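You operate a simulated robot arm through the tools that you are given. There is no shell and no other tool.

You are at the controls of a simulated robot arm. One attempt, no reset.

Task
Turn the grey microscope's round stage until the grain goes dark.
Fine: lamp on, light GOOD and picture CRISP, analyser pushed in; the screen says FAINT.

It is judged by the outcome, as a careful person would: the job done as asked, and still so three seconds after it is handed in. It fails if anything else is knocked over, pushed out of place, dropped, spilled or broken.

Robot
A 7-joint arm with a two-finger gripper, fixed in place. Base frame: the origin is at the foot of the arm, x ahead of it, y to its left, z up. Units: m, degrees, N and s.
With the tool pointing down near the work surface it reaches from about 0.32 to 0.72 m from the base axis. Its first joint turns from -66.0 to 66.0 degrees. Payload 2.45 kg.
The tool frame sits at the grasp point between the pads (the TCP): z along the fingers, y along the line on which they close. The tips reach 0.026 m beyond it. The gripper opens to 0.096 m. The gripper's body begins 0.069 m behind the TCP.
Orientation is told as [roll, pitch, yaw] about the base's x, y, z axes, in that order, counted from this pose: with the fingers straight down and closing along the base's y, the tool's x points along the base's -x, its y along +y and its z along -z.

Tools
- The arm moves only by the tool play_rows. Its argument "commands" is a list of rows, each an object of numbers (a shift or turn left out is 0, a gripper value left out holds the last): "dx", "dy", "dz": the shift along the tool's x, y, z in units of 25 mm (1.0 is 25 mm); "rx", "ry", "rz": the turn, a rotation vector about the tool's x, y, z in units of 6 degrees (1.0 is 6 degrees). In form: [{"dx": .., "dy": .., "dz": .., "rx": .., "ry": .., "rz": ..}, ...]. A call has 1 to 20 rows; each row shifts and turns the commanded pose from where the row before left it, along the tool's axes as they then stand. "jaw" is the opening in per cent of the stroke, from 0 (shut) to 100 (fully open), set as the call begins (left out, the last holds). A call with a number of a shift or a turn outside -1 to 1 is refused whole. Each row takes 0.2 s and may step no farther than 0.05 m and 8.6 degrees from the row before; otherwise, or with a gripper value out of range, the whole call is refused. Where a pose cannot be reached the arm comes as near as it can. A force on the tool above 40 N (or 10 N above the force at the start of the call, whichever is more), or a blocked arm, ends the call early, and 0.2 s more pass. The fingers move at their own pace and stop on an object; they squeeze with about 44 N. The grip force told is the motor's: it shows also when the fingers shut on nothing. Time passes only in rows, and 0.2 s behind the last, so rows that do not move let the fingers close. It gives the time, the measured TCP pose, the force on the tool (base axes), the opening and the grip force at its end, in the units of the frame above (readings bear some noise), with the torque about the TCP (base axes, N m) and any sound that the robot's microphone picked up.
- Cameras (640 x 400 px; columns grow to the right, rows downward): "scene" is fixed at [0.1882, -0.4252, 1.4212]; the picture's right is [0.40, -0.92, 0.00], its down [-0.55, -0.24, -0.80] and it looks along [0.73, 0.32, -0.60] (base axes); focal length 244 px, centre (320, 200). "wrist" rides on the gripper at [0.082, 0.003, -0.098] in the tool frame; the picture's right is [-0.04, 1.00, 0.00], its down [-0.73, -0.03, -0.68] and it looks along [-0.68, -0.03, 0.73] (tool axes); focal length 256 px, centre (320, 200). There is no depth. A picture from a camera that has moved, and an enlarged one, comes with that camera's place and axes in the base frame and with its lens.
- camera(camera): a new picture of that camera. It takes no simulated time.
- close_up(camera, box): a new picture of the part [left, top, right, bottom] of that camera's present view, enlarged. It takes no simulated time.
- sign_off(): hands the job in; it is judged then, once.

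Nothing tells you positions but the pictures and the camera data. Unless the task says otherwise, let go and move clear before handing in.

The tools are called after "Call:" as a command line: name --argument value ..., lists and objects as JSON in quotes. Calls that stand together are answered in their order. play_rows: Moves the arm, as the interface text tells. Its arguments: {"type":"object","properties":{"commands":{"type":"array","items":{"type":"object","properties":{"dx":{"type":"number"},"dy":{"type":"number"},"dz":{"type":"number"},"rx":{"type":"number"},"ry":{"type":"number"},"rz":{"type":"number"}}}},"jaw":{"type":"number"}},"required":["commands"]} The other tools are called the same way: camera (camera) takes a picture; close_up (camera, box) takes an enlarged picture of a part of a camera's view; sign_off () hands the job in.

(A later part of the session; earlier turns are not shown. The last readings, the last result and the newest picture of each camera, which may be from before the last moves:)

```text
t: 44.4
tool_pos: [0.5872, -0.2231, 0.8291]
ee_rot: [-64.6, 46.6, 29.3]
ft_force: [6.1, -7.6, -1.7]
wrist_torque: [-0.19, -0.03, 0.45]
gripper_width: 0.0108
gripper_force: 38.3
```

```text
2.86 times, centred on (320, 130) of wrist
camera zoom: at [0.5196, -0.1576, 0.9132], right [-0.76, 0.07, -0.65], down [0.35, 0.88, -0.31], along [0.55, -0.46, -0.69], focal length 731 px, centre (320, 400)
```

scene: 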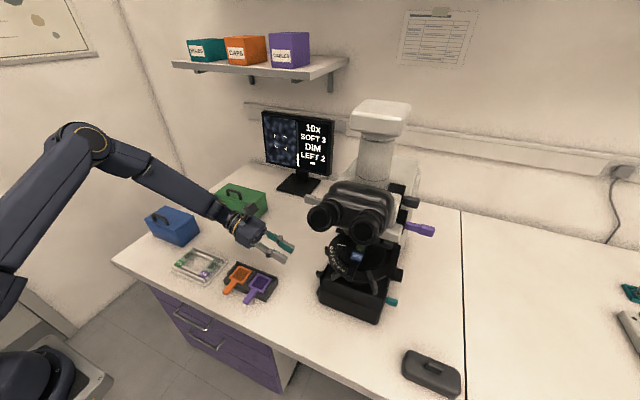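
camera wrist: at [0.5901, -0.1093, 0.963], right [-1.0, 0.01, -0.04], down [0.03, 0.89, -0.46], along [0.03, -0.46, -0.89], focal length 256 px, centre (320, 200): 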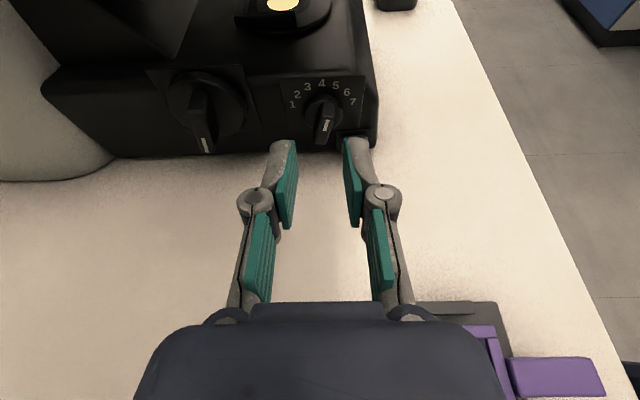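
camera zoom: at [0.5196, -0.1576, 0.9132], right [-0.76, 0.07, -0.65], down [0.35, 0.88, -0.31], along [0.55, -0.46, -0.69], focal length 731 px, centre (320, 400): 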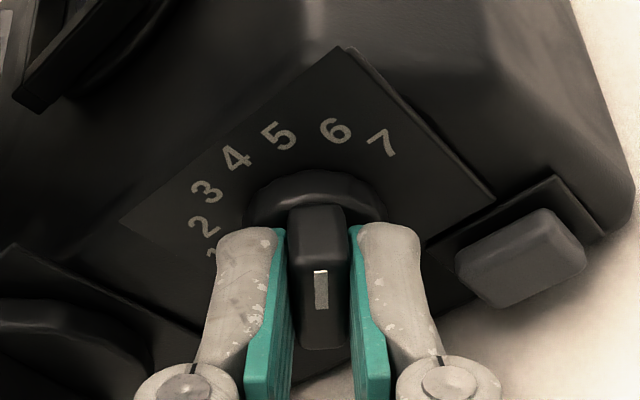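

The light now reads GOOD with the dial near 6. I'll release the dial, back straight out, and undo the roll.

Call:
play_rows --commands '[{}, {}, {"dz": -0.8}, {"dz": -0.8}, {"rx": -0.2817, "ry": 0.0446, "rz": -0.783}, {"rx": -0.2817, "ry": 0.0446, "rz": -0.783}, {"rx": -0.2817, "ry": 0.0446, "rz": -0.783}, {"rx": -0.2817, "ry": 0.0446, "rz": -0.783}, {"rx": -0.2817, "ry": 0.0446, "rz": -0.783}, {"rx": -0.2817, "ry": 0.0446, "rz": -0.783}]' --jaw 30

Call:
close_up --camera "scene" --box '[255, 105, 340, 190]'

Call:
camera --camera "wrist"

```text
t: 46.6
tool_pos: [0.5791, -0.1853, 0.8403]
ee_rot: [-23.0, 68.2, 65.2]
ft_force: [0.4, 0.3, 0.7]
wrist_torque: [-0.01, 0.03, -0.01]
gripper_width: 0.0286
gripper_force: 0.1
```

```text
4.71 times, centred on (298, 148) of scene
camera zoom: at [0.1882, -0.4252, 1.4212], right [0.4, -0.92, 0.0], down [-0.55, -0.24, -0.8], along [0.73, 0.32, -0.6], focal length 1150 px, centre (426, 447)
```

zoom: 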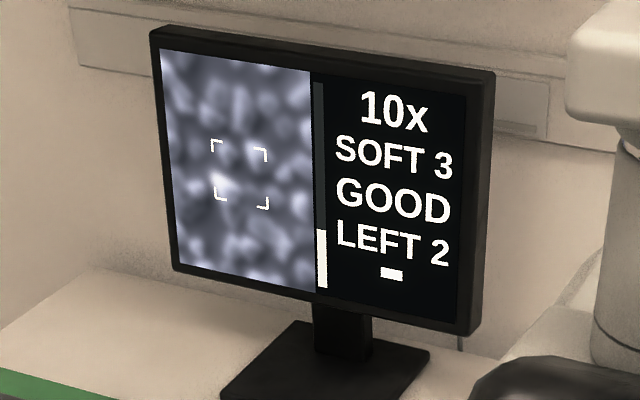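

```text
taken
camera wrist: at [0.5649, -0.1199, 0.9477], right [-0.98, 0.07, -0.18], down [0.14, 0.88, -0.44], along [0.13, -0.46, -0.88], focal length 256 px, centre (320, 200)
```

wrist: 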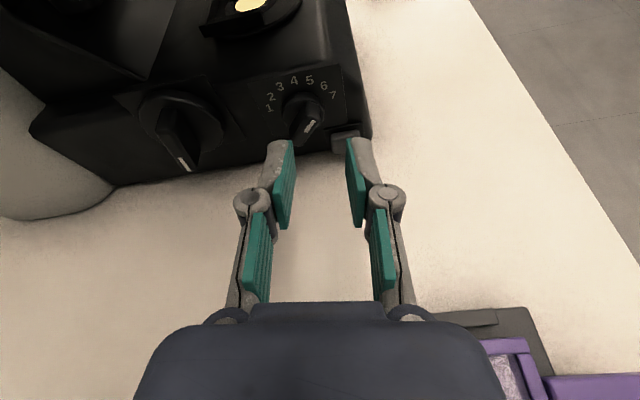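

Call:
play_rows --commands '[{"dx": 0.016, "dy": -0.965, "dz": -0.273}, {"dx": 0.016, "dy": -0.965, "dz": -0.273}, {"dx": 0.016, "dy": -0.965, "dz": -0.273}, {"dx": 0.016, "dy": -0.965, "dz": -0.273}]'

Call:
camera --camera "wrist"

Call:
close_up --camera "wrist" --box '[230, 40, 410, 200]'

Call:
camera --camera "scene"

```text
t: 47.6
tool_pos: [0.6741, -0.1661, 0.8628]
ee_rot: [-23.1, 68.2, 65.0]
ft_force: [0.9, 1.1, 0.7]
wrist_torque: [-0.01, 0.01, 0.01]
gripper_width: 0.0289
gripper_force: 0.1
```

```text
taken
camera wrist: at [0.6597, -0.1, 0.9718], right [-0.98, 0.07, -0.18], down [0.14, 0.88, -0.44], along [0.13, -0.46, -0.88], focal length 256 px, centre (320, 200)
```

wrist: 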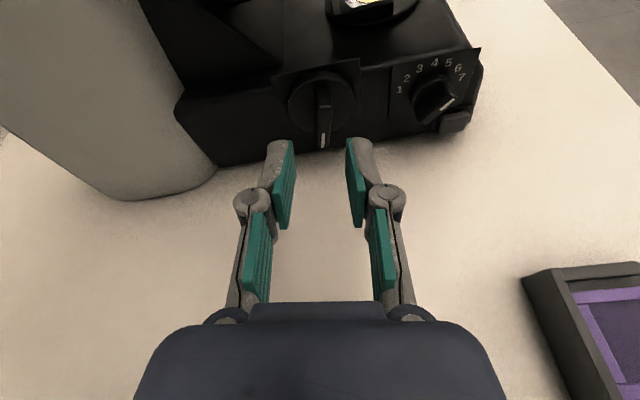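

```text
2.50 times, centred on (320, 120) of wrist
camera zoom: at [0.6597, -0.1, 0.9718], right [-0.98, 0.07, -0.18], down [0.14, 0.88, -0.44], along [0.13, -0.46, -0.88], focal length 640 px, centre (320, 400)
```

zoom: 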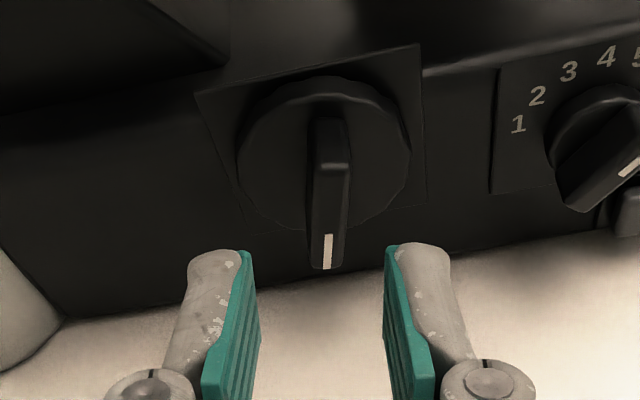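

```text
taken
```

scene: 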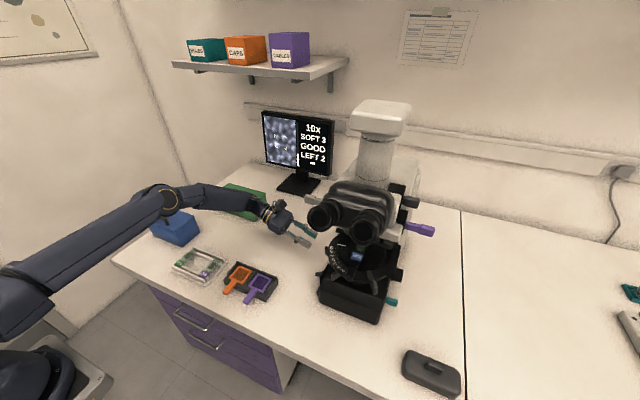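

The focus knob's bar is lined up between the fingers and the arm is high above the boxes. I'll advance to straddle it and close.

Call:
play_rows --commands '[{"dx": 0.013, "dy": 0.025, "dz": 0.72}, {"dx": 0.013, "dy": 0.025, "dz": 0.72}, {"dx": 0.013, "dy": 0.025, "dz": 0.72}]'

Call:
close_up --camera "wrist" --box '[230, 40, 410, 200]'

Call:
close_up --camera "scene" --box '[120, 140, 360, 300]'

```text
t: 48.4
tool_pos: [0.6731, -0.2168, 0.8475]
ee_rot: [-23.2, 68.2, 65.2]
ft_force: [-0.8, -0.2, 0.8]
wrist_torque: [-0.03, 0.01, -0.04]
gripper_width: 0.0288
gripper_force: 0.1
```

```text
2.50 times, centred on (320, 120) of wrist
camera zoom: at [0.658, -0.151, 0.9547], right [-0.98, 0.07, -0.18], down [0.14, 0.88, -0.45], along [0.13, -0.46, -0.88], focal length 640 px, centre (320, 400)
```

zoom: 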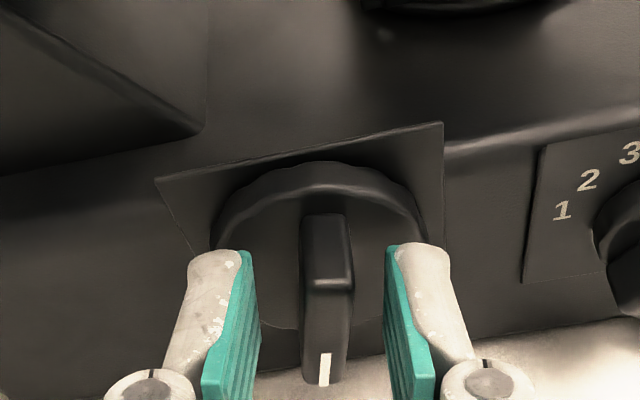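

```text
2.50 times, centred on (240, 220) of scene
camera zoom: at [0.1883, -0.4252, 1.4212], right [0.4, -0.92, 0.0], down [-0.55, -0.24, -0.8], along [0.73, 0.32, -0.6], focal length 611 px, centre (520, 150)
```

zoom: 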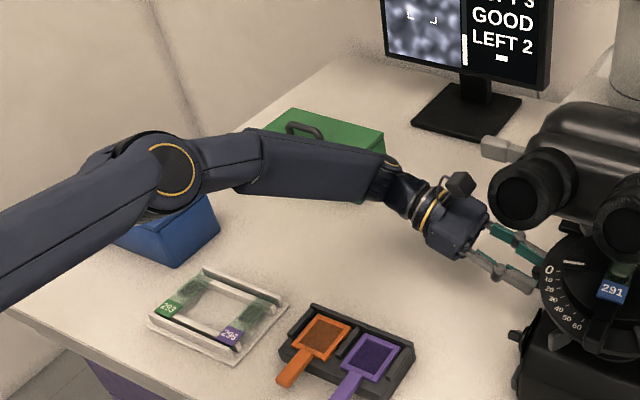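

Call:
play_rows --commands '[{"dy": 0.06}, {}, {}, {}]' --jaw 4

Call:
close_up --camera "wrist" --box '[230, 40, 410, 200]'

Call:
close_up --camera "scene" --box '[255, 105, 340, 190]'

```text
t: 49.4
tool_pos: [0.6715, -0.2173, 0.8471]
ee_rot: [-23.5, 68.0, 65.2]
ft_force: [7.0, -7.5, -2.7]
wrist_torque: [0.35, -0.11, 0.62]
gripper_width: 0.0111
gripper_force: 38.5
```

```text
2.50 times, centred on (320, 120) of wrist
camera zoom: at [0.6568, -0.1512, 0.9545], right [-0.98, 0.07, -0.18], down [0.14, 0.88, -0.44], along [0.13, -0.46, -0.88], focal length 640 px, centre (320, 400)
```

zoom: 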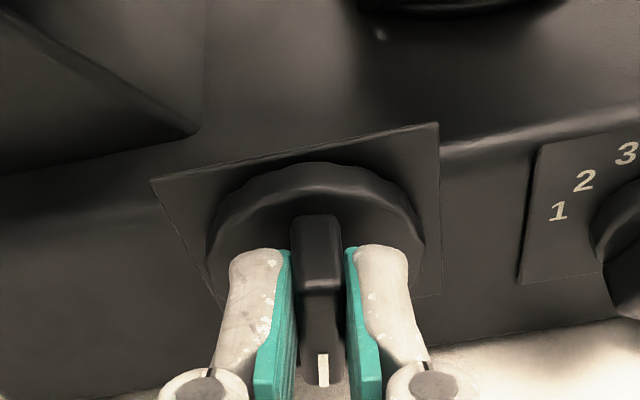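

```text
4.71 times, centred on (298, 148) of scene
camera zoom: at [0.1885, -0.4254, 1.4211], right [0.4, -0.92, 0.0], down [-0.55, -0.24, -0.8], along [0.73, 0.32, -0.6], focal length 1150 px, centre (426, 447)
```

zoom: 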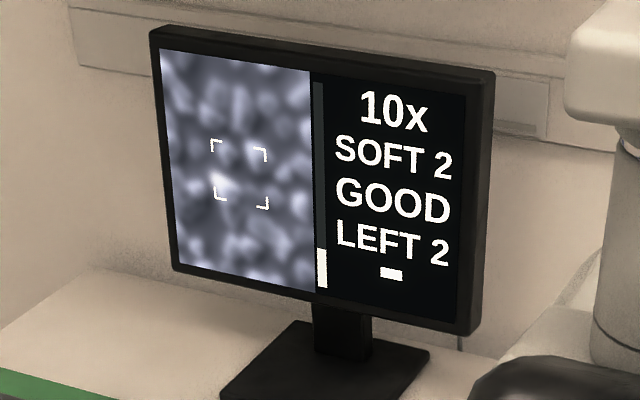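

Gripping nudged the knob and the focus improved to SOFT 2, so counter-clockwise is right. I'll turn a few degrees more that way and let the display settle.

Call:
play_rows --commands '[{"rx": -0.2817, "ry": 0.0446, "rz": -0.783, "dy": -0.031}, {}, {}, {}, {}]'

Call:
close_up --camera "scene" --box '[255, 105, 340, 190]'

```text
t: 50.6
tool_pos: [0.6722, -0.2167, 0.8458]
ee_rot: [-10.2, 69.8, 77.3]
ft_force: [16.0, -12.2, -5.8]
wrist_torque: [-0.22, -0.22, 0.65]
gripper_width: 0.0112
gripper_force: 38.0
```

```text
4.71 times, centred on (298, 148) of scene
camera zoom: at [0.1887, -0.4255, 1.4211], right [0.4, -0.92, 0.0], down [-0.55, -0.24, -0.8], along [0.73, 0.32, -0.6], focal length 1150 px, centre (426, 447)
```

zoom: 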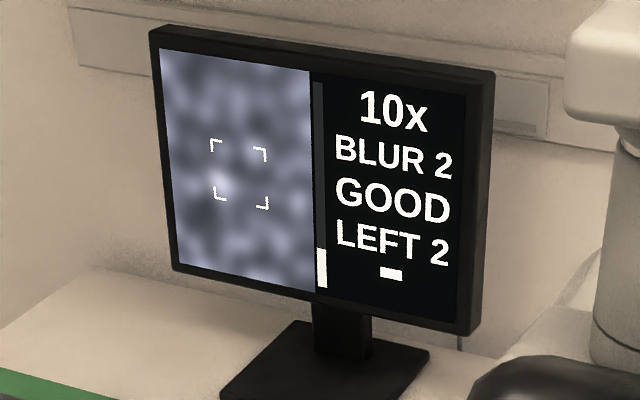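

It went to BLUR, so the other way (clockwise) is right. I'll turn back and beyond.

Call:
play_rows --commands '[{"rx": 0.2817, "ry": -0.0446, "rz": 0.783, "dy": 0.08}, {"rx": 0.2817, "ry": -0.0446, "rz": 0.783, "dy": 0.031}, {"rx": 0.2817, "ry": -0.0446, "rz": 0.783, "dy": 0.031}, {}, {}, {}, {}]'

Call:
close_up --camera "scene" --box '[255, 105, 340, 190]'

```text
t: 52.2
tool_pos: [0.6684, -0.217, 0.847]
ee_rot: [-43.2, 62.5, 46.9]
ft_force: [22.3, -17.3, -5.1]
wrist_torque: [-0.25, -0.29, 0.67]
gripper_width: 0.011
gripper_force: 38.3
```

```text
4.71 times, centred on (298, 148) of scene
camera zoom: at [0.1889, -0.4256, 1.421], right [0.4, -0.92, 0.0], down [-0.55, -0.24, -0.8], along [0.73, 0.32, -0.6], focal length 1150 px, centre (426, 447)
```

zoom: 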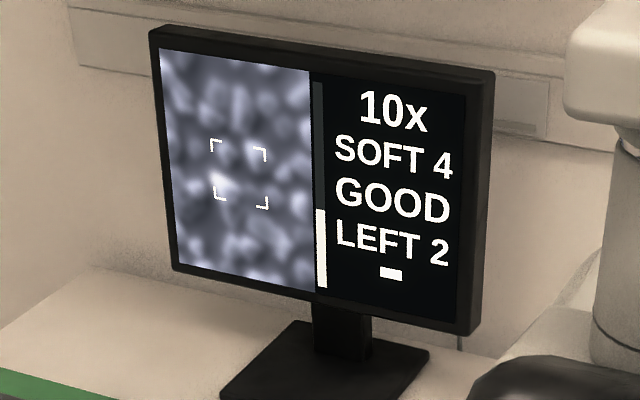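

Call:
play_rows --commands '[{"dy": -0.08}, {"rx": 0.2817, "ry": -0.0446, "rz": 0.783, "dy": 0.02}, {"rx": 0.2817, "ry": -0.0446, "rz": 0.783, "dy": 0.02}, {}, {}, {}, {}]'

Call:
close_up --camera "scene" --box '[255, 105, 340, 190]'

Call:
close_up --camera "wrist" --box '[230, 40, 410, 200]'

```text
t: 53.8
tool_pos: [0.6658, -0.2158, 0.8451]
ee_rot: [-55.8, 55.0, 35.8]
ft_force: [-20.7, 3.8, -6.7]
wrist_torque: [-0.96, 0.29, -0.51]
gripper_width: 0.0112
gripper_force: 38.4
```

```text
4.71 times, centred on (298, 148) of scene
camera zoom: at [0.1879, -0.4251, 1.4213], right [0.4, -0.92, 0.0], down [-0.55, -0.24, -0.8], along [0.73, 0.32, -0.6], focal length 1150 px, centre (426, 447)
```

zoom: 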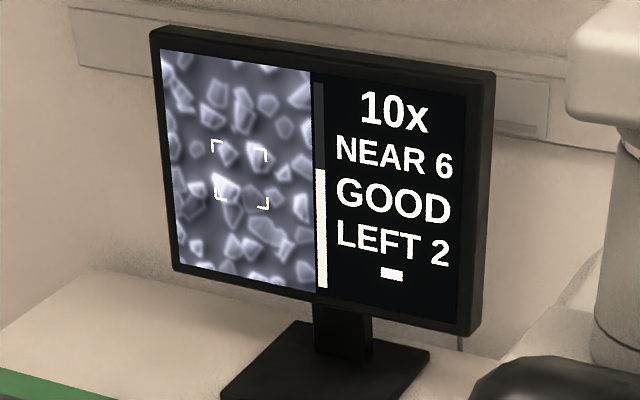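

```text
2.50 times, centred on (320, 120) of wrist
camera zoom: at [0.6166, -0.1508, 0.9415], right [-0.86, 0.07, -0.51], down [0.29, 0.88, -0.37], along [0.42, -0.46, -0.78], focal length 640 px, centre (320, 400)
```

zoom: 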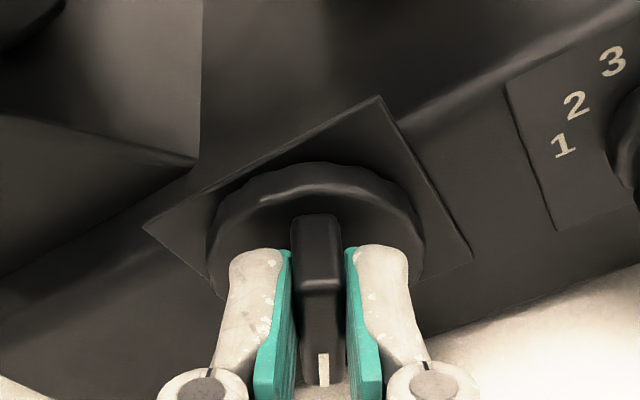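

The picture is NEAR 6. A little more in the same direction.

Call:
play_rows --commands '[{"rx": 0.2817, "ry": -0.0446, "rz": 0.783, "dy": 0.07}, {}, {}, {}, {}]'

Call:
close_up --camera "scene" --box '[255, 105, 340, 190]'

```text
t: 55.0
tool_pos: [0.6662, -0.216, 0.8446]
ee_rot: [-60.5, 50.9, 32.2]
ft_force: [-27.0, 6.0, -8.2]
wrist_torque: [-0.46, 0.43, -0.46]
gripper_width: 0.0115
gripper_force: 38.3
```

```text
4.71 times, centred on (298, 148) of scene
camera zoom: at [0.1878, -0.4251, 1.4213], right [0.4, -0.92, 0.0], down [-0.55, -0.24, -0.8], along [0.73, 0.32, -0.6], focal length 1150 px, centre (426, 447)
```

zoom: 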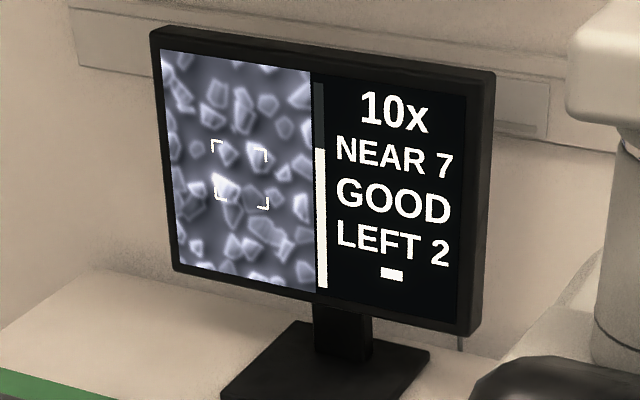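

Call:
play_rows --commands '[{"dy": 0.1}, {"rx": 0.17, "ry": -0.027, "rz": 0.47, "dy": 0.03}, {}, {}, {}, {}]'

Call:
close_up --camera "scene" --box '[255, 105, 340, 190]'

```text
t: 56.4
tool_pos: [0.665, -0.2154, 0.8434]
ee_rot: [-63.1, 48.2, 30.5]
ft_force: [-9.0, -10.5, -2.6]
wrist_torque: [0.34, 0.14, 0.58]
gripper_width: 0.0108
gripper_force: 37.8
```

```text
4.71 times, centred on (298, 148) of scene
camera zoom: at [0.1881, -0.4254, 1.4212], right [0.4, -0.92, 0.0], down [-0.55, -0.24, -0.8], along [0.73, 0.32, -0.6], focal length 1150 px, centre (426, 447)
```

zoom: 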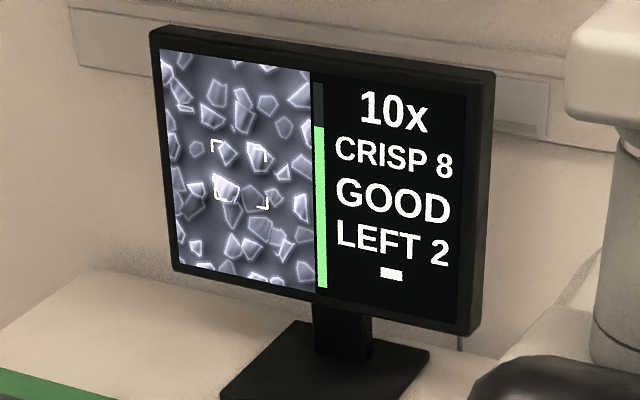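

CRISP 8 now; a touch more for margin.

Call:
play_rows --commands '[{"rx": 0.17, "ry": -0.027, "rz": 0.47, "dy": 0.04}, {}, {}, {}, {}]'

Call:
close_up --camera "scene" --box '[255, 105, 340, 190]'

```text
t: 57.6
tool_pos: [0.6637, -0.216, 0.8428]
ee_rot: [-65.3, 45.5, 28.9]
ft_force: [1.9, -14.3, 2.2]
wrist_torque: [-0.32, -0.04, 0.36]
gripper_width: 0.0114
gripper_force: 38.3
```

```text
4.71 times, centred on (298, 148) of scene
camera zoom: at [0.1882, -0.4255, 1.4211], right [0.4, -0.92, 0.0], down [-0.55, -0.24, -0.8], along [0.73, 0.32, -0.6], focal length 1150 px, centre (426, 447)
```

zoom: 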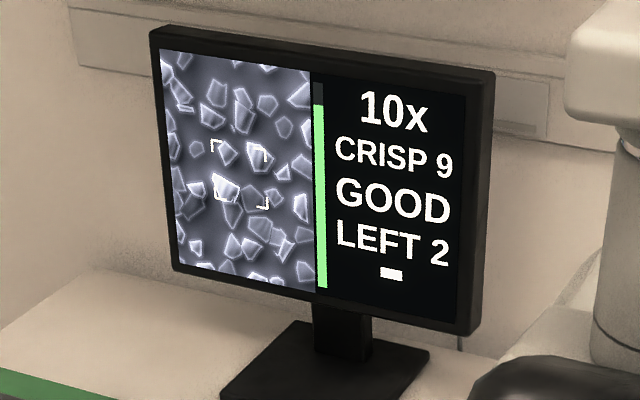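

CRISP 9, light GOOD. I'll release the knob, back out and check that the readings hold.

Call:
play_rows --commands '[{}, {}, {}, {"dz": -0.8}, {"dz": -0.8}, {"dz": -0.8}, {}]' --jaw 32

Call:
close_up --camera "scene" --box '[255, 105, 340, 190]'

Call:
camera --camera "wrist"

```text
t: 59.2
tool_pos: [0.6539, -0.158, 0.8597]
ee_rot: [-65.3, 45.7, 28.9]
ft_force: [-0.5, 0.2, -0.5]
wrist_torque: [0.02, 0.01, -0.04]
gripper_width: 0.0308
gripper_force: 0.0
```

```text
4.71 times, centred on (298, 148) of scene
camera zoom: at [0.1883, -0.4252, 1.4212], right [0.4, -0.92, 0.0], down [-0.55, -0.24, -0.8], along [0.73, 0.32, -0.6], focal length 1150 px, centre (426, 447)
```

zoom: 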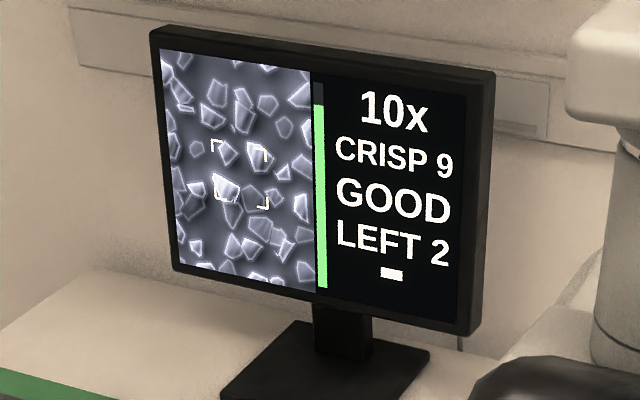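

```text
taken
camera wrist: at [0.585, -0.0937, 0.945], right [-0.75, 0.07, -0.66], down [0.35, 0.88, -0.31], along [0.57, -0.46, -0.68], focal length 256 px, centre (320, 200)
```

wrist: 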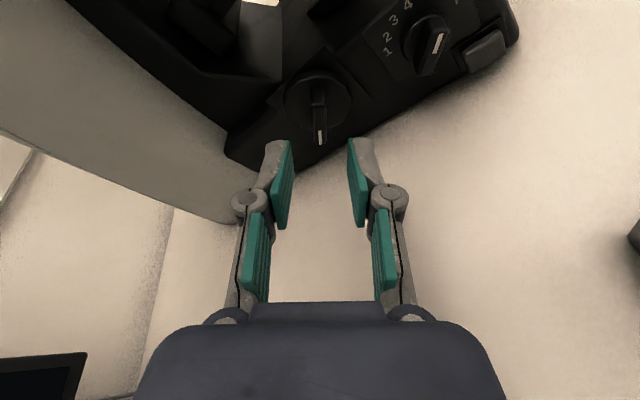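

Lamp on, GOOD and CRISP all hold. Next is the analyser lever "UPPER", whose head I place at about (0.590, -0.224, 1.088), sticking out to the left. I'll straighten the hand, shut the fingers and rise beside it.

Call:
play_rows --commands '[{"rx": -0.291, "ry": 0.046, "rz": -0.809}, {"rx": -0.291, "ry": 0.046, "rz": -0.809}, {"rx": -0.291, "ry": 0.046, "rz": -0.809}, {"rx": -0.291, "ry": 0.046, "rz": -0.809}, {"rx": -0.291, "ry": 0.046, "rz": -0.809}, {"rx": -0.291, "ry": 0.046, "rz": -0.809}, {"rz": -0.75}, {"rz": -0.75}]' --jaw 0

Call:
play_rows --commands '[{"dx": 0.943, "dy": 0.284, "dz": -0.476}, {"dx": 0.943, "dy": 0.284, "dz": -0.476}, {"dx": 0.943, "dy": 0.284, "dz": -0.476}, {"dx": 0.943, "dy": 0.284, "dz": -0.476}, {"dx": 0.943, "dy": 0.284, "dz": -0.476}, {"dx": 0.943, "dy": 0.284, "dz": -0.476}, {"dx": 0.943, "dy": 0.284, "dz": -0.476}, {"dx": 0.943, "dy": 0.284, "dz": -0.476}, {"dx": 0.943, "dy": 0.284, "dz": -0.476}]'

Call:
camera --camera "wrist"

Call:
camera --camera "scene"

```text
t: 61.0
tool_pos: [0.6531, -0.1606, 0.8608]
ee_rot: [0.1, 70.1, 90.1]
ft_force: [-0.9, -0.1, 0.0]
wrist_torque: [0.03, -0.01, -0.03]
gripper_width: 0.0001
gripper_force: 28.8
```

```text
t: 63.0
tool_pos: [0.5888, -0.1301, 1.0976]
ee_rot: [0.0, 70.1, 89.9]
ft_force: [0.1, 0.0, -0.3]
wrist_torque: [-0.04, 0.0, -0.02]
gripper_width: 0.0002
gripper_force: 28.5
```

```text
taken
camera wrist: at [0.5863, -0.0661, 1.2066], right [-1.0, 0.02, -0.04], down [0.03, 0.89, -0.46], along [0.03, -0.46, -0.89], focal length 256 px, centre (320, 200)
```

wrist: 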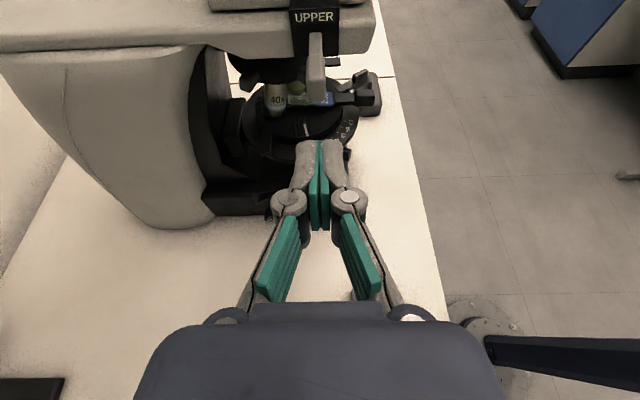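

```text
taken
```

scene: 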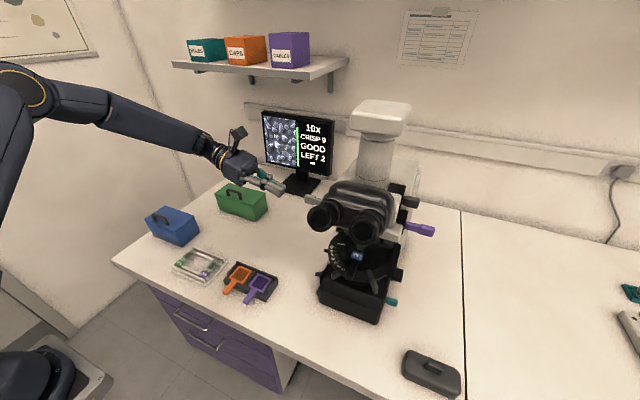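

Call:
close_up --camera "wrist" --box '[260, 0, 380, 150]'

Call:
close_up --camera "scene" --box '[210, 130, 370, 250]'

```text
2.67 times, centred on (320, 75) of wrist
camera zoom: at [0.5863, -0.0661, 1.2066], right [-1.0, 0.02, -0.04], down [0.03, 0.89, -0.46], along [0.03, -0.46, -0.89], focal length 683 px, centre (320, 533)
```

zoom: 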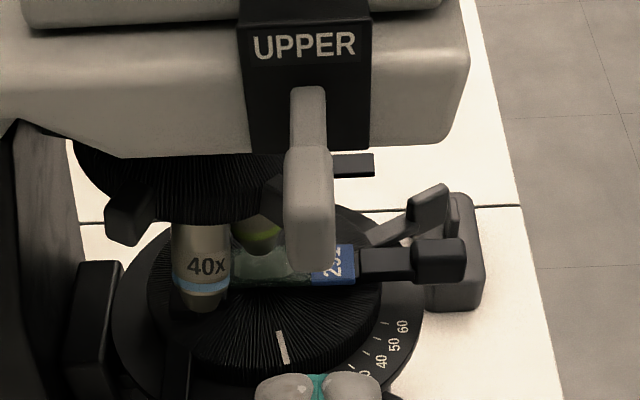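

```text
3.33 times, centred on (290, 190) of scene
camera zoom: at [0.1882, -0.4252, 1.4212], right [0.4, -0.92, 0.0], down [-0.55, -0.24, -0.8], along [0.73, 0.32, -0.6], focal length 815 px, centre (420, 233)
```

zoom: 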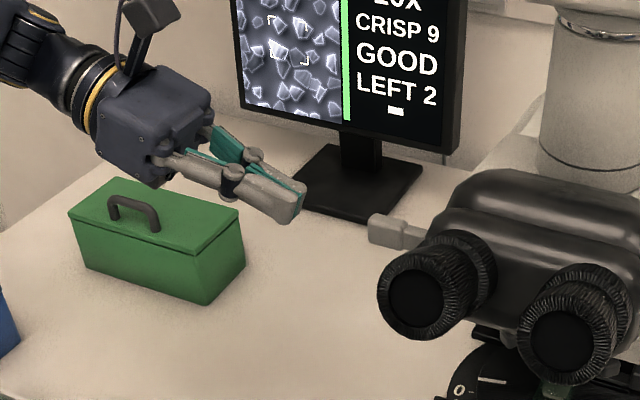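

The UPPER lever is straight ahead of the shut fingertips with about 27 mm of shaft showing. I'll push it in along -y in small steps, watching force and screen.

Call:
play_rows --commands '[{"dx": 0.3078, "dz": 0.846}, {"dx": 0.3078, "dz": 0.846}, {"dx": 0.0684, "dz": 0.188}, {"dx": 0.0684, "dz": 0.188}]'

Call:
close_up --camera "wrist" --box '[260, 0, 380, 150]'

Call:
close_up --camera "scene" --box '[210, 100, 370, 240]'

```text
t: 64.0
tool_pos: [0.5883, -0.1846, 1.0972]
ee_rot: [-0.3, 70.1, 89.9]
ft_force: [-1.5, 4.4, 1.8]
wrist_torque: [-0.03, -0.01, -0.02]
gripper_width: 0.006
gripper_force: 28.5
```

```text
2.67 times, centred on (320, 75) of wrist
camera zoom: at [0.587, -0.1207, 1.2065], right [-1.0, 0.01, -0.04], down [0.03, 0.89, -0.46], along [0.03, -0.46, -0.89], focal length 683 px, centre (320, 533)
```

zoom: 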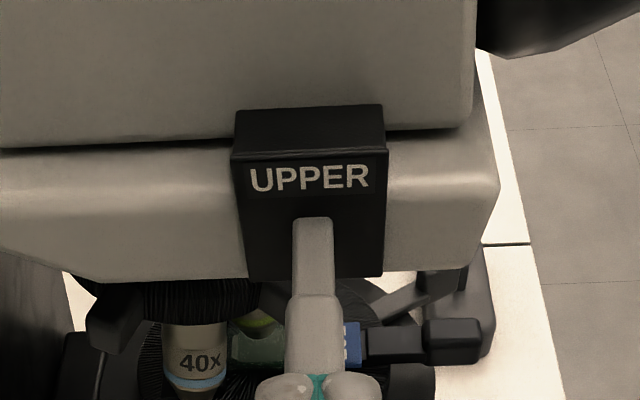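

```text
2.86 times, centred on (290, 170) of scene
camera zoom: at [0.1882, -0.425, 1.4213], right [0.4, -0.92, 0.0], down [-0.55, -0.24, -0.8], along [0.73, 0.32, -0.6], focal length 698 px, centre (406, 286)
```

zoom: 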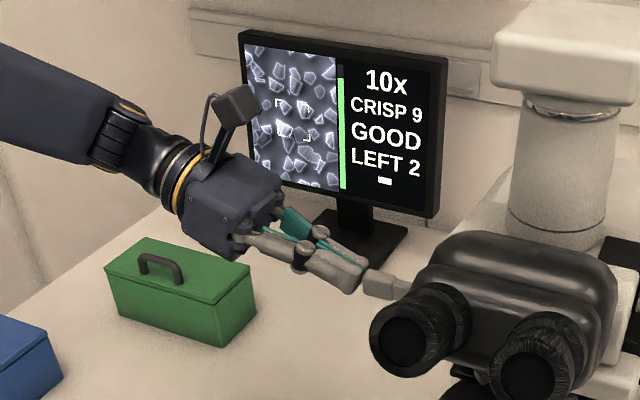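

Call:
play_rows --commands '[{"dx": 0.0684, "dz": 0.188}, {"dx": 0.0684, "dz": 0.188}]'

Call:
close_up --camera "wrist" --box '[260, 50, 380, 200]'

```text
t: 64.6
tool_pos: [0.5879, -0.1975, 1.0967]
ee_rot: [-0.1, 70.0, 89.8]
ft_force: [-0.1, 0.8, 1.0]
wrist_torque: [-0.01, 0.0, 0.03]
gripper_width: 0.006
gripper_force: 28.5
```

```text
2.67 times, centred on (320, 125) of wrist
camera zoom: at [0.5871, -0.1319, 1.2061], right [-1.0, 0.01, -0.04], down [0.03, 0.89, -0.46], along [0.03, -0.46, -0.89], focal length 683 px, centre (320, 400)
```

zoom: 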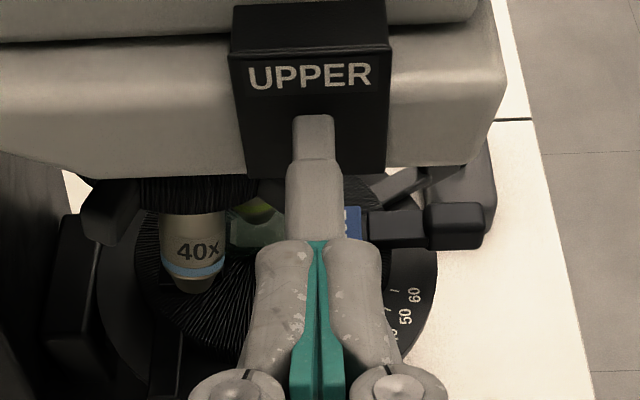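

Call:
play_rows --commands '[{"dx": 0.0684, "dz": 0.188}, {"dx": 0.0684, "dz": 0.188}]'

Call:
close_up --camera "wrist" --box '[260, 50, 380, 200]'

Call:
close_up --camera "scene" --box '[255, 105, 340, 190]'

```text
t: 65.2
tool_pos: [0.5879, -0.2054, 1.0956]
ee_rot: [-0.1, 70.1, 89.9]
ft_force: [-0.4, -0.2, 0.0]
wrist_torque: [-0.02, 0.04, -0.01]
gripper_width: 0.0
gripper_force: 28.6
```

```text
2.67 times, centred on (320, 125) of wrist
camera zoom: at [0.5872, -0.1418, 1.2061], right [-1.0, 0.02, -0.04], down [0.03, 0.89, -0.46], along [0.03, -0.46, -0.89], focal length 683 px, centre (320, 400)
```

zoom: 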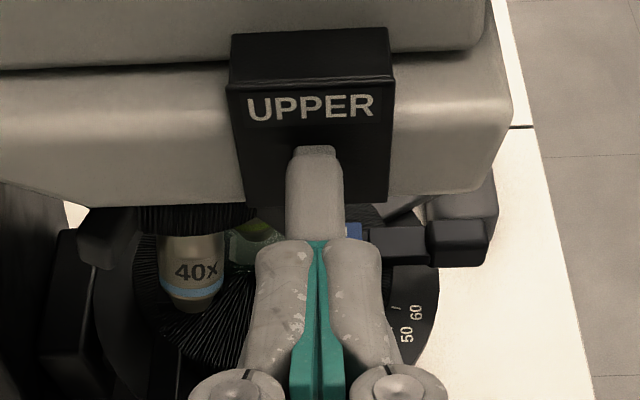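

```text
4.71 times, centred on (298, 148) of scene
camera zoom: at [0.1883, -0.4252, 1.4212], right [0.4, -0.92, 0.0], down [-0.55, -0.24, -0.8], along [0.73, 0.32, -0.6], focal length 1150 px, centre (426, 447)
```

zoom: 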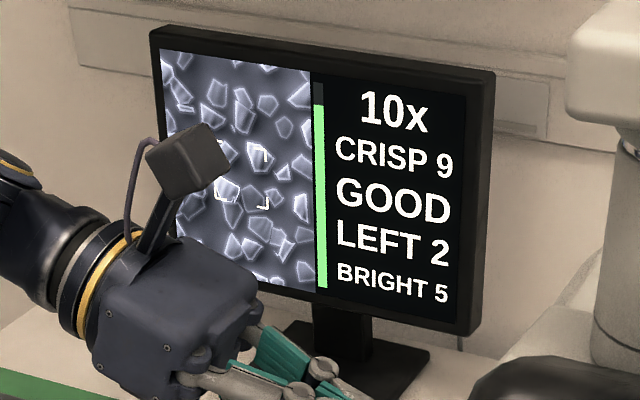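

The screen now shows BRIGHT 5 in the last line, so the analyser is acting. I'll make sure it is fully home with one more gentle push, then back off.

Call:
play_rows --commands '[{"dx": 0.0547, "dz": 0.15}]'

Call:
play_rows --commands '[{"dx": 0.041, "dz": 0.113}]'

Call:
close_up --camera "wrist" --box '[260, 50, 380, 200]'

```text
t: 65.6
tool_pos: [0.5897, -0.2088, 1.097]
ee_rot: [-0.1, 70.0, 89.9]
ft_force: [-4.7, 11.1, 2.4]
wrist_torque: [-0.07, -0.04, -0.14]
gripper_width: 0.0058
gripper_force: 28.6
```

```text
t: 66.0
tool_pos: [0.5897, -0.2104, 1.0964]
ee_rot: [0.0, 69.9, 89.9]
ft_force: [-12.0, 27.9, 5.3]
wrist_torque: [-0.13, -0.04, -0.28]
gripper_width: 0.0059
gripper_force: 28.3
```

```text
2.67 times, centred on (320, 125) of wrist
camera zoom: at [0.5873, -0.1459, 1.2062], right [-1.0, 0.01, -0.04], down [0.03, 0.89, -0.46], along [0.03, -0.46, -0.89], focal length 683 px, centre (320, 400)
```

zoom: 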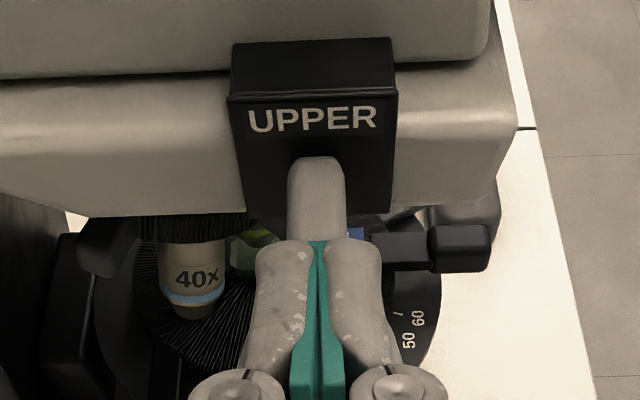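

The analyser is home against its stop. I'll back away and look at the stage handles from this left-high viewpoint.

Call:
play_rows --commands '[{"dx": -0.2736, "dz": -0.752}, {"dx": -0.2736, "dz": -0.752}, {"dx": -0.2736, "dz": -0.752}, {"dx": -0.2736, "dz": -0.752}, {}]'

Call:
close_up --camera "scene" --box '[255, 105, 340, 190]'

Call:
close_up --camera "wrist" --box '[220, 50, 400, 190]'

Call:
close_up --camera "wrist" --box '[310, 60, 400, 140]'

```text
t: 67.2
tool_pos: [0.5895, -0.1336, 1.0977]
ee_rot: [-0.2, 70.0, 89.9]
ft_force: [-0.7, 0.7, -0.6]
wrist_torque: [0.02, -0.02, -0.03]
gripper_width: 0.0001
gripper_force: 28.9
```

```text
4.71 times, centred on (298, 148) of scene
camera zoom: at [0.1883, -0.4252, 1.4212], right [0.4, -0.92, 0.0], down [-0.55, -0.24, -0.8], along [0.73, 0.32, -0.6], focal length 1150 px, centre (426, 447)
```

zoom: 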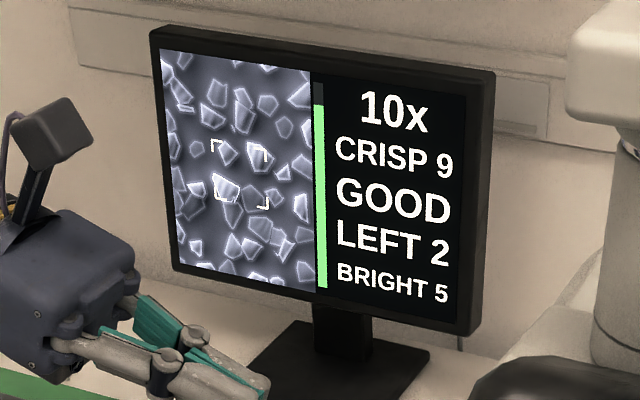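

```text
2.86 times, centred on (310, 120) of wrist
camera zoom: at [0.5872, -0.0682, 1.2067], right [-1.0, 0.02, -0.04], down [0.03, 0.89, -0.46], along [0.03, -0.46, -0.89], focal length 731 px, centre (349, 429)
```

zoom: 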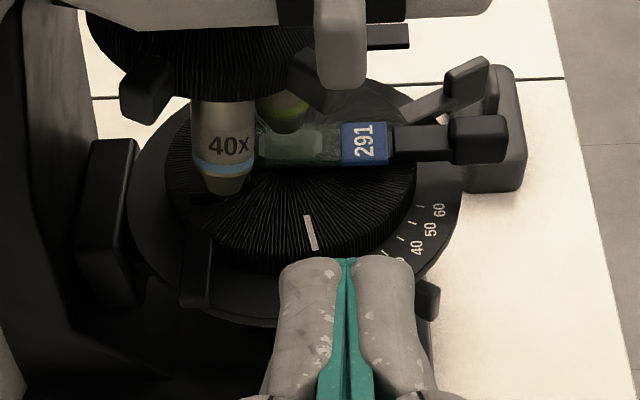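

```text
5.00 times, centred on (355, 100) of wrist
camera zoom: at [0.5872, -0.0682, 1.2067], right [-1.0, 0.02, -0.04], down [0.03, 0.89, -0.46], along [0.03, -0.46, -0.89], focal length 1280 px, centre (145, 700)
```

zoom: 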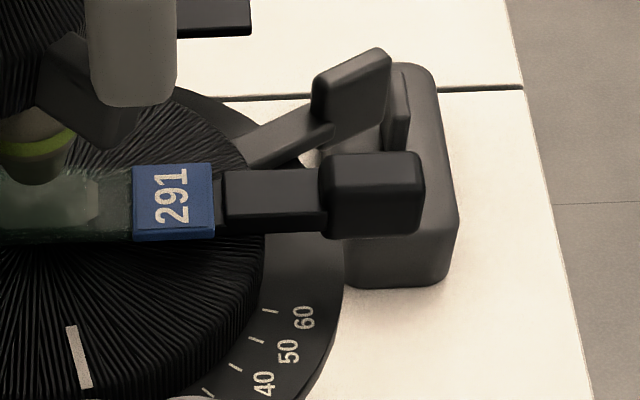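

BRIGHT 5 shows with the stage at 0, so I now must turn the stage by its grey lever, which sticks out at the front right near (0.53, -0.41, 0.937). I'll set the tool upright again and carry it back around the front, well clear of the eyepieces.

Call:
play_rows --commands '[{"rz": 1}, {"rz": 1}, {"rz": 1}, {"rz": 1}, {"rz": 1}, {"rz": 1}, {"rz": 1}, {"rz": 1}, {"rz": 1}, {"rz": 1}, {"rz": 1}, {"rz": 1}, {"rz": 1}, {"rz": 1}, {"rz": 1}]'

Call:
play_rows --commands '[{"rx": -1}, {"rx": -1}, {"rx": -1}, {"rx": -1}, {"rx": -1}, {"rx": -1}, {"rx": -1}, {"rx": -1}, {"rx": -1}, {"rx": -1}, {"rx": -1}, {"rx": -0.67}]'

Call:
play_rows --commands '[{"dx": 1}, {"dx": 1}, {"dx": 1}, {"dx": 1}, {"dx": 1}, {"dx": 1}, {"dx": 1, "dz": -0.5}, {"dx": 1, "dz": -0.5}, {"dx": 1, "dz": -0.5}, {"dx": 1, "dz": -0.5}, {"dx": 0.4}]'

Call:
camera --camera "scene"

```text
t: 70.4
tool_pos: [0.5901, -0.1344, 1.0969]
ee_rot: [-70.1, -0.2, -0.2]
ft_force: [-0.5, 1.0, 0.1]
wrist_torque: [0.06, -0.01, 0.02]
gripper_width: 0.0001
gripper_force: 29.3
```

```text
t: 73.0
tool_pos: [0.59, -0.1332, 1.0964]
ee_rot: [0.2, -0.1, 0.0]
ft_force: [-0.6, -0.2, 0.4]
wrist_torque: [0.0, 0.01, 0.03]
gripper_width: 0.0
gripper_force: 28.3
```

```text
t: 75.4
tool_pos: [0.3292, -0.1326, 1.1475]
ee_rot: [0.0, 0.0, -0.1]
ft_force: [0.3, 0.0, -0.3]
wrist_torque: [0.0, 0.05, -0.01]
gripper_width: 0.0003
gripper_force: 29.0
```

```text
taken
```

scene: 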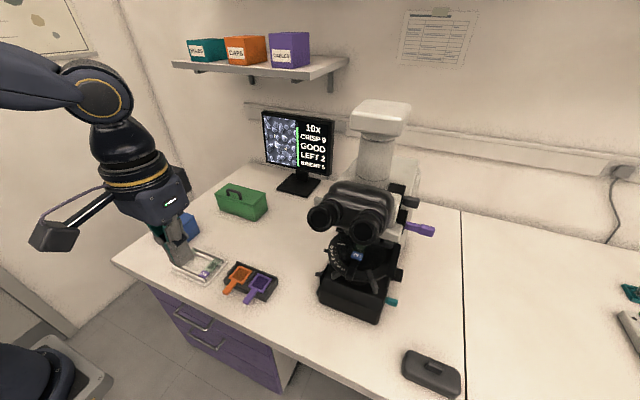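

Call:
play_rows --commands '[{"dy": -1}, {"dy": -1}, {"dy": -1}, {"dy": -1}, {"dy": -1}, {"dy": -1}, {"dy": -1}, {"dy": -1}, {"dy": -1}, {"dy": -1}, {"dy": -1}, {"dy": -1}, {"dy": -0.7}]'

Call:
play_rows --commands '[{"dx": -0.467, "dy": -0.467, "dz": 0.867}, {"dx": -0.467, "dy": -0.467, "dz": 0.867}, {"dx": -0.467, "dy": -0.467, "dz": 0.867}, {"dx": -0.467, "dy": -0.467, "dz": 0.867}, {"dx": -0.467, "dy": -0.467, "dz": 0.867}, {"dx": -0.467, "dy": -0.467, "dz": 0.867}]'

Call:
camera --camera "scene"

Call:
camera --camera "wrist"

```text
t: 78.2
tool_pos: [0.3293, -0.4504, 1.1461]
ee_rot: [0.0, -0.1, -0.1]
ft_force: [-0.2, 0.0, -0.6]
wrist_torque: [-0.02, 0.01, 0.01]
gripper_width: 0.0
gripper_force: 28.4
```

```text
t: 79.6
tool_pos: [0.4, -0.521, 1.0175]
ee_rot: [0.0, 0.0, -0.1]
ft_force: [-0.4, -0.7, 0.7]
wrist_torque: [0.02, 0.04, 0.01]
gripper_width: 0.0
gripper_force: 28.6
```

```text
taken
```

scene: 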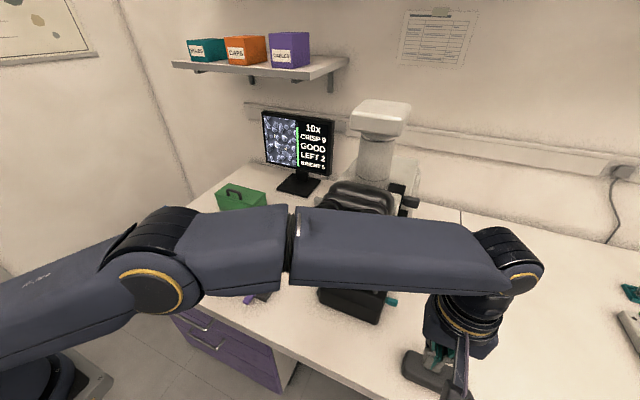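

```text
taken
camera wrist: at [0.3188, -0.5166, 1.1142], right [0.04, 1.0, 0.0], down [0.73, -0.03, 0.68], along [0.68, -0.03, -0.73], focal length 256 px, centre (320, 200)
```

wrist: 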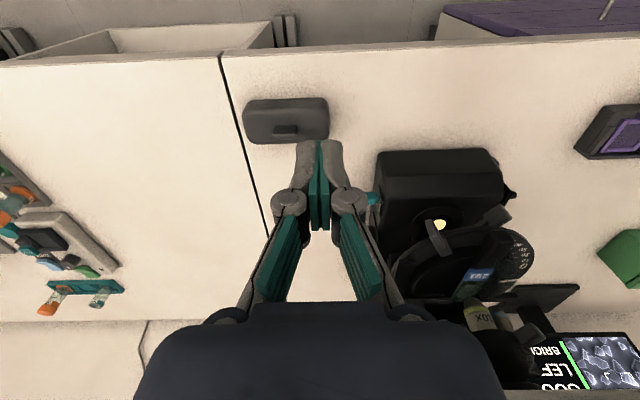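

Call:
close_up --camera "scene" --box '[260, 150, 540, 370]'

Call:
close_up --camera "wrist" --box '[360, 140, 640, 400]'

```text
1.82 times, centred on (400, 260) of scene
camera zoom: at [0.1882, -0.4252, 1.4212], right [0.4, -0.92, 0.0], down [-0.55, -0.24, -0.8], along [0.73, 0.32, -0.6], focal length 444 px, centre (174, 91)
```

zoom: 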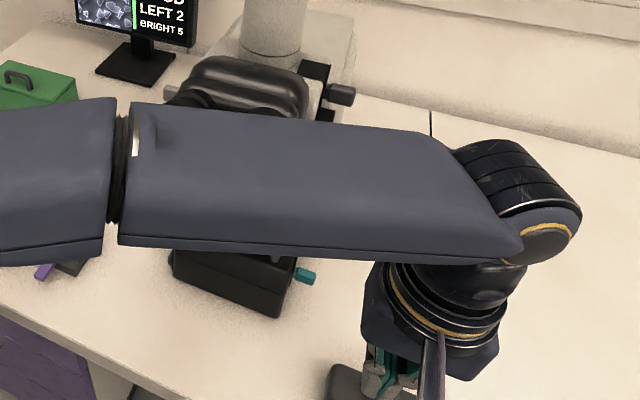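

```text
1.54 times, centred on (500, 270) of wrist
camera zoom: at [0.3188, -0.5166, 1.1142], right [0.04, 1.0, 0.0], down [0.73, -0.03, 0.68], along [0.68, -0.03, -0.73], focal length 394 px, centre (43, 92)
```

zoom: 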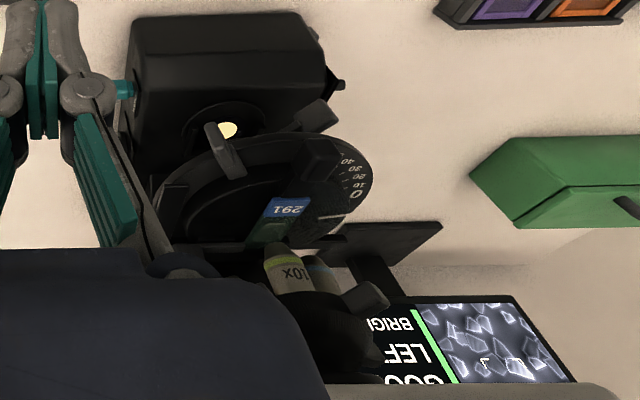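

The forearm passes a few centimetres in front of the eyepieces, so I'll first yaw and tilt the tool here (which draws the wrist back), then check clearance.

Call:
play_rows --commands '[{"rz": -0.889}, {"rz": -0.889}, {"rz": -0.889}, {"rz": -0.889}, {"rz": -0.889}, {"rz": -0.889}, {"ry": -0.926}, {"ry": -0.926}, {"ry": -0.926}, {"ry": -0.926}, {"ry": -0.926}]'

Call:
camera --camera "scene"

Call:
camera --camera "wrist"

```text
t: 82.0
tool_pos: [0.4007, -0.52, 1.0166]
ee_rot: [-0.1, -27.7, 32.1]
ft_force: [0.1, -1.0, 0.3]
wrist_torque: [0.01, -0.01, 0.04]
gripper_width: 0.0
gripper_force: 28.1
```

```text
taken
```

scene: 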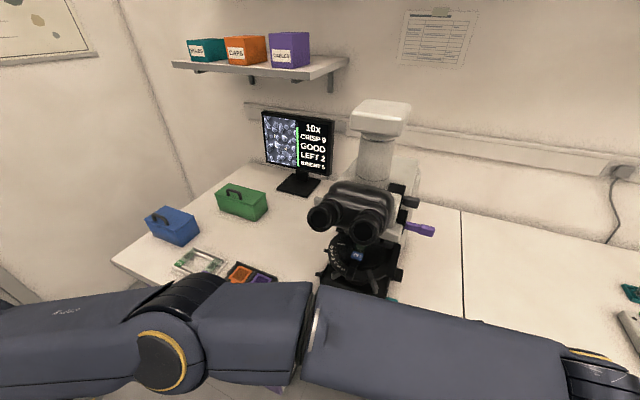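

```text
taken
camera wrist: at [0.2984, -0.5802, 1.0648], right [-0.5, 0.87, 0.02], down [0.3, 0.15, 0.94], along [0.81, 0.48, -0.33], focal length 256 px, centre (320, 200)
```

wrist: 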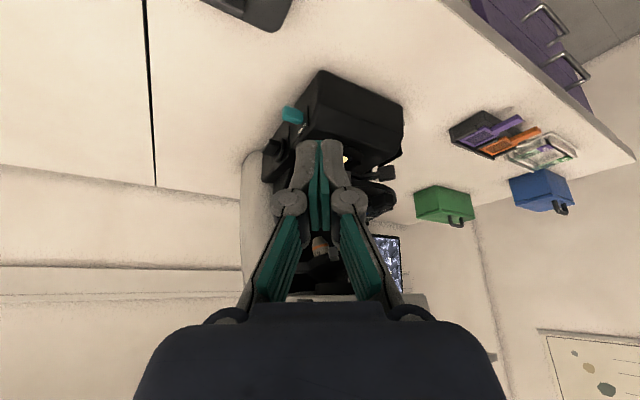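

The forearm is now well clear. I'll set the tool heading about 15° with a 45° downward lean, open the fingers, and go to a stand-off in front of the stage lever.

Call:
play_rows --commands '[{"rx": 0.439, "rz": 0.836}, {"rx": 0.439, "rz": 0.836}, {"rx": 0.439, "rz": 0.836}, {"ry": -0.961}, {"ry": -0.961}, {"ry": -0.961}]' --jaw 47

Call:
camera --camera "wrist"

Call:
camera --camera "scene"

```text
t: 83.4
tool_pos: [0.3991, -0.5219, 1.0168]
ee_rot: [0.0, -45.1, 14.9]
ft_force: [-0.6, -0.1, -0.8]
wrist_torque: [-0.02, 0.0, 0.02]
gripper_width: 0.0451
gripper_force: 0.1
```

```text
taken
camera wrist: at [0.2766, -0.5501, 1.0273], right [-0.23, 0.97, 0.03], down [0.04, -0.02, 1.0], along [0.97, 0.23, -0.04], focal length 256 px, centre (320, 200)
```

wrist: 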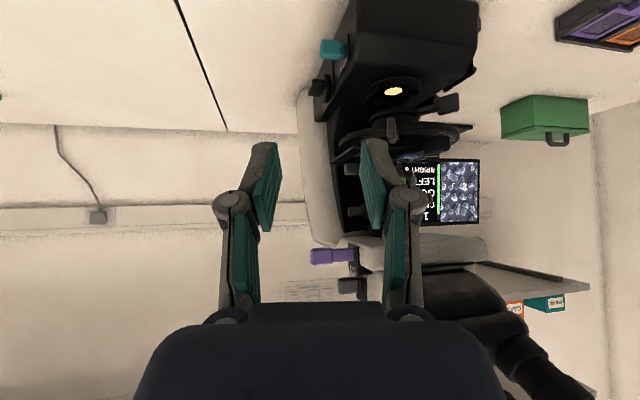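

```text
taken
```

scene: 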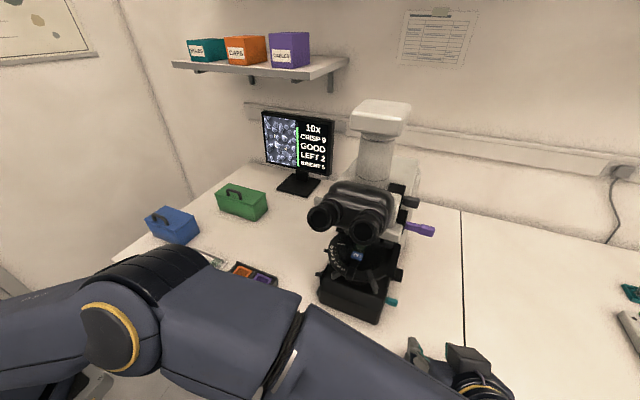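

Call:
close_up --camera "wrist" --box '[310, 60, 490, 240]'

```text
2.22 times, centred on (400, 150) of wrist
camera zoom: at [0.2766, -0.5501, 1.0273], right [-0.23, 0.97, 0.03], down [0.04, -0.02, 1.0], along [0.97, 0.23, -0.04], focal length 569 px, centre (142, 311)
```

zoom: 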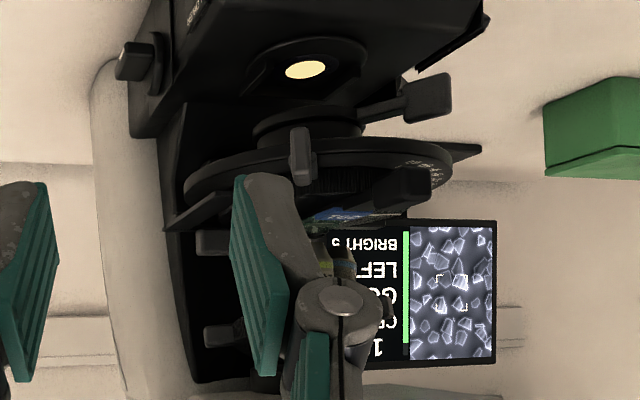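

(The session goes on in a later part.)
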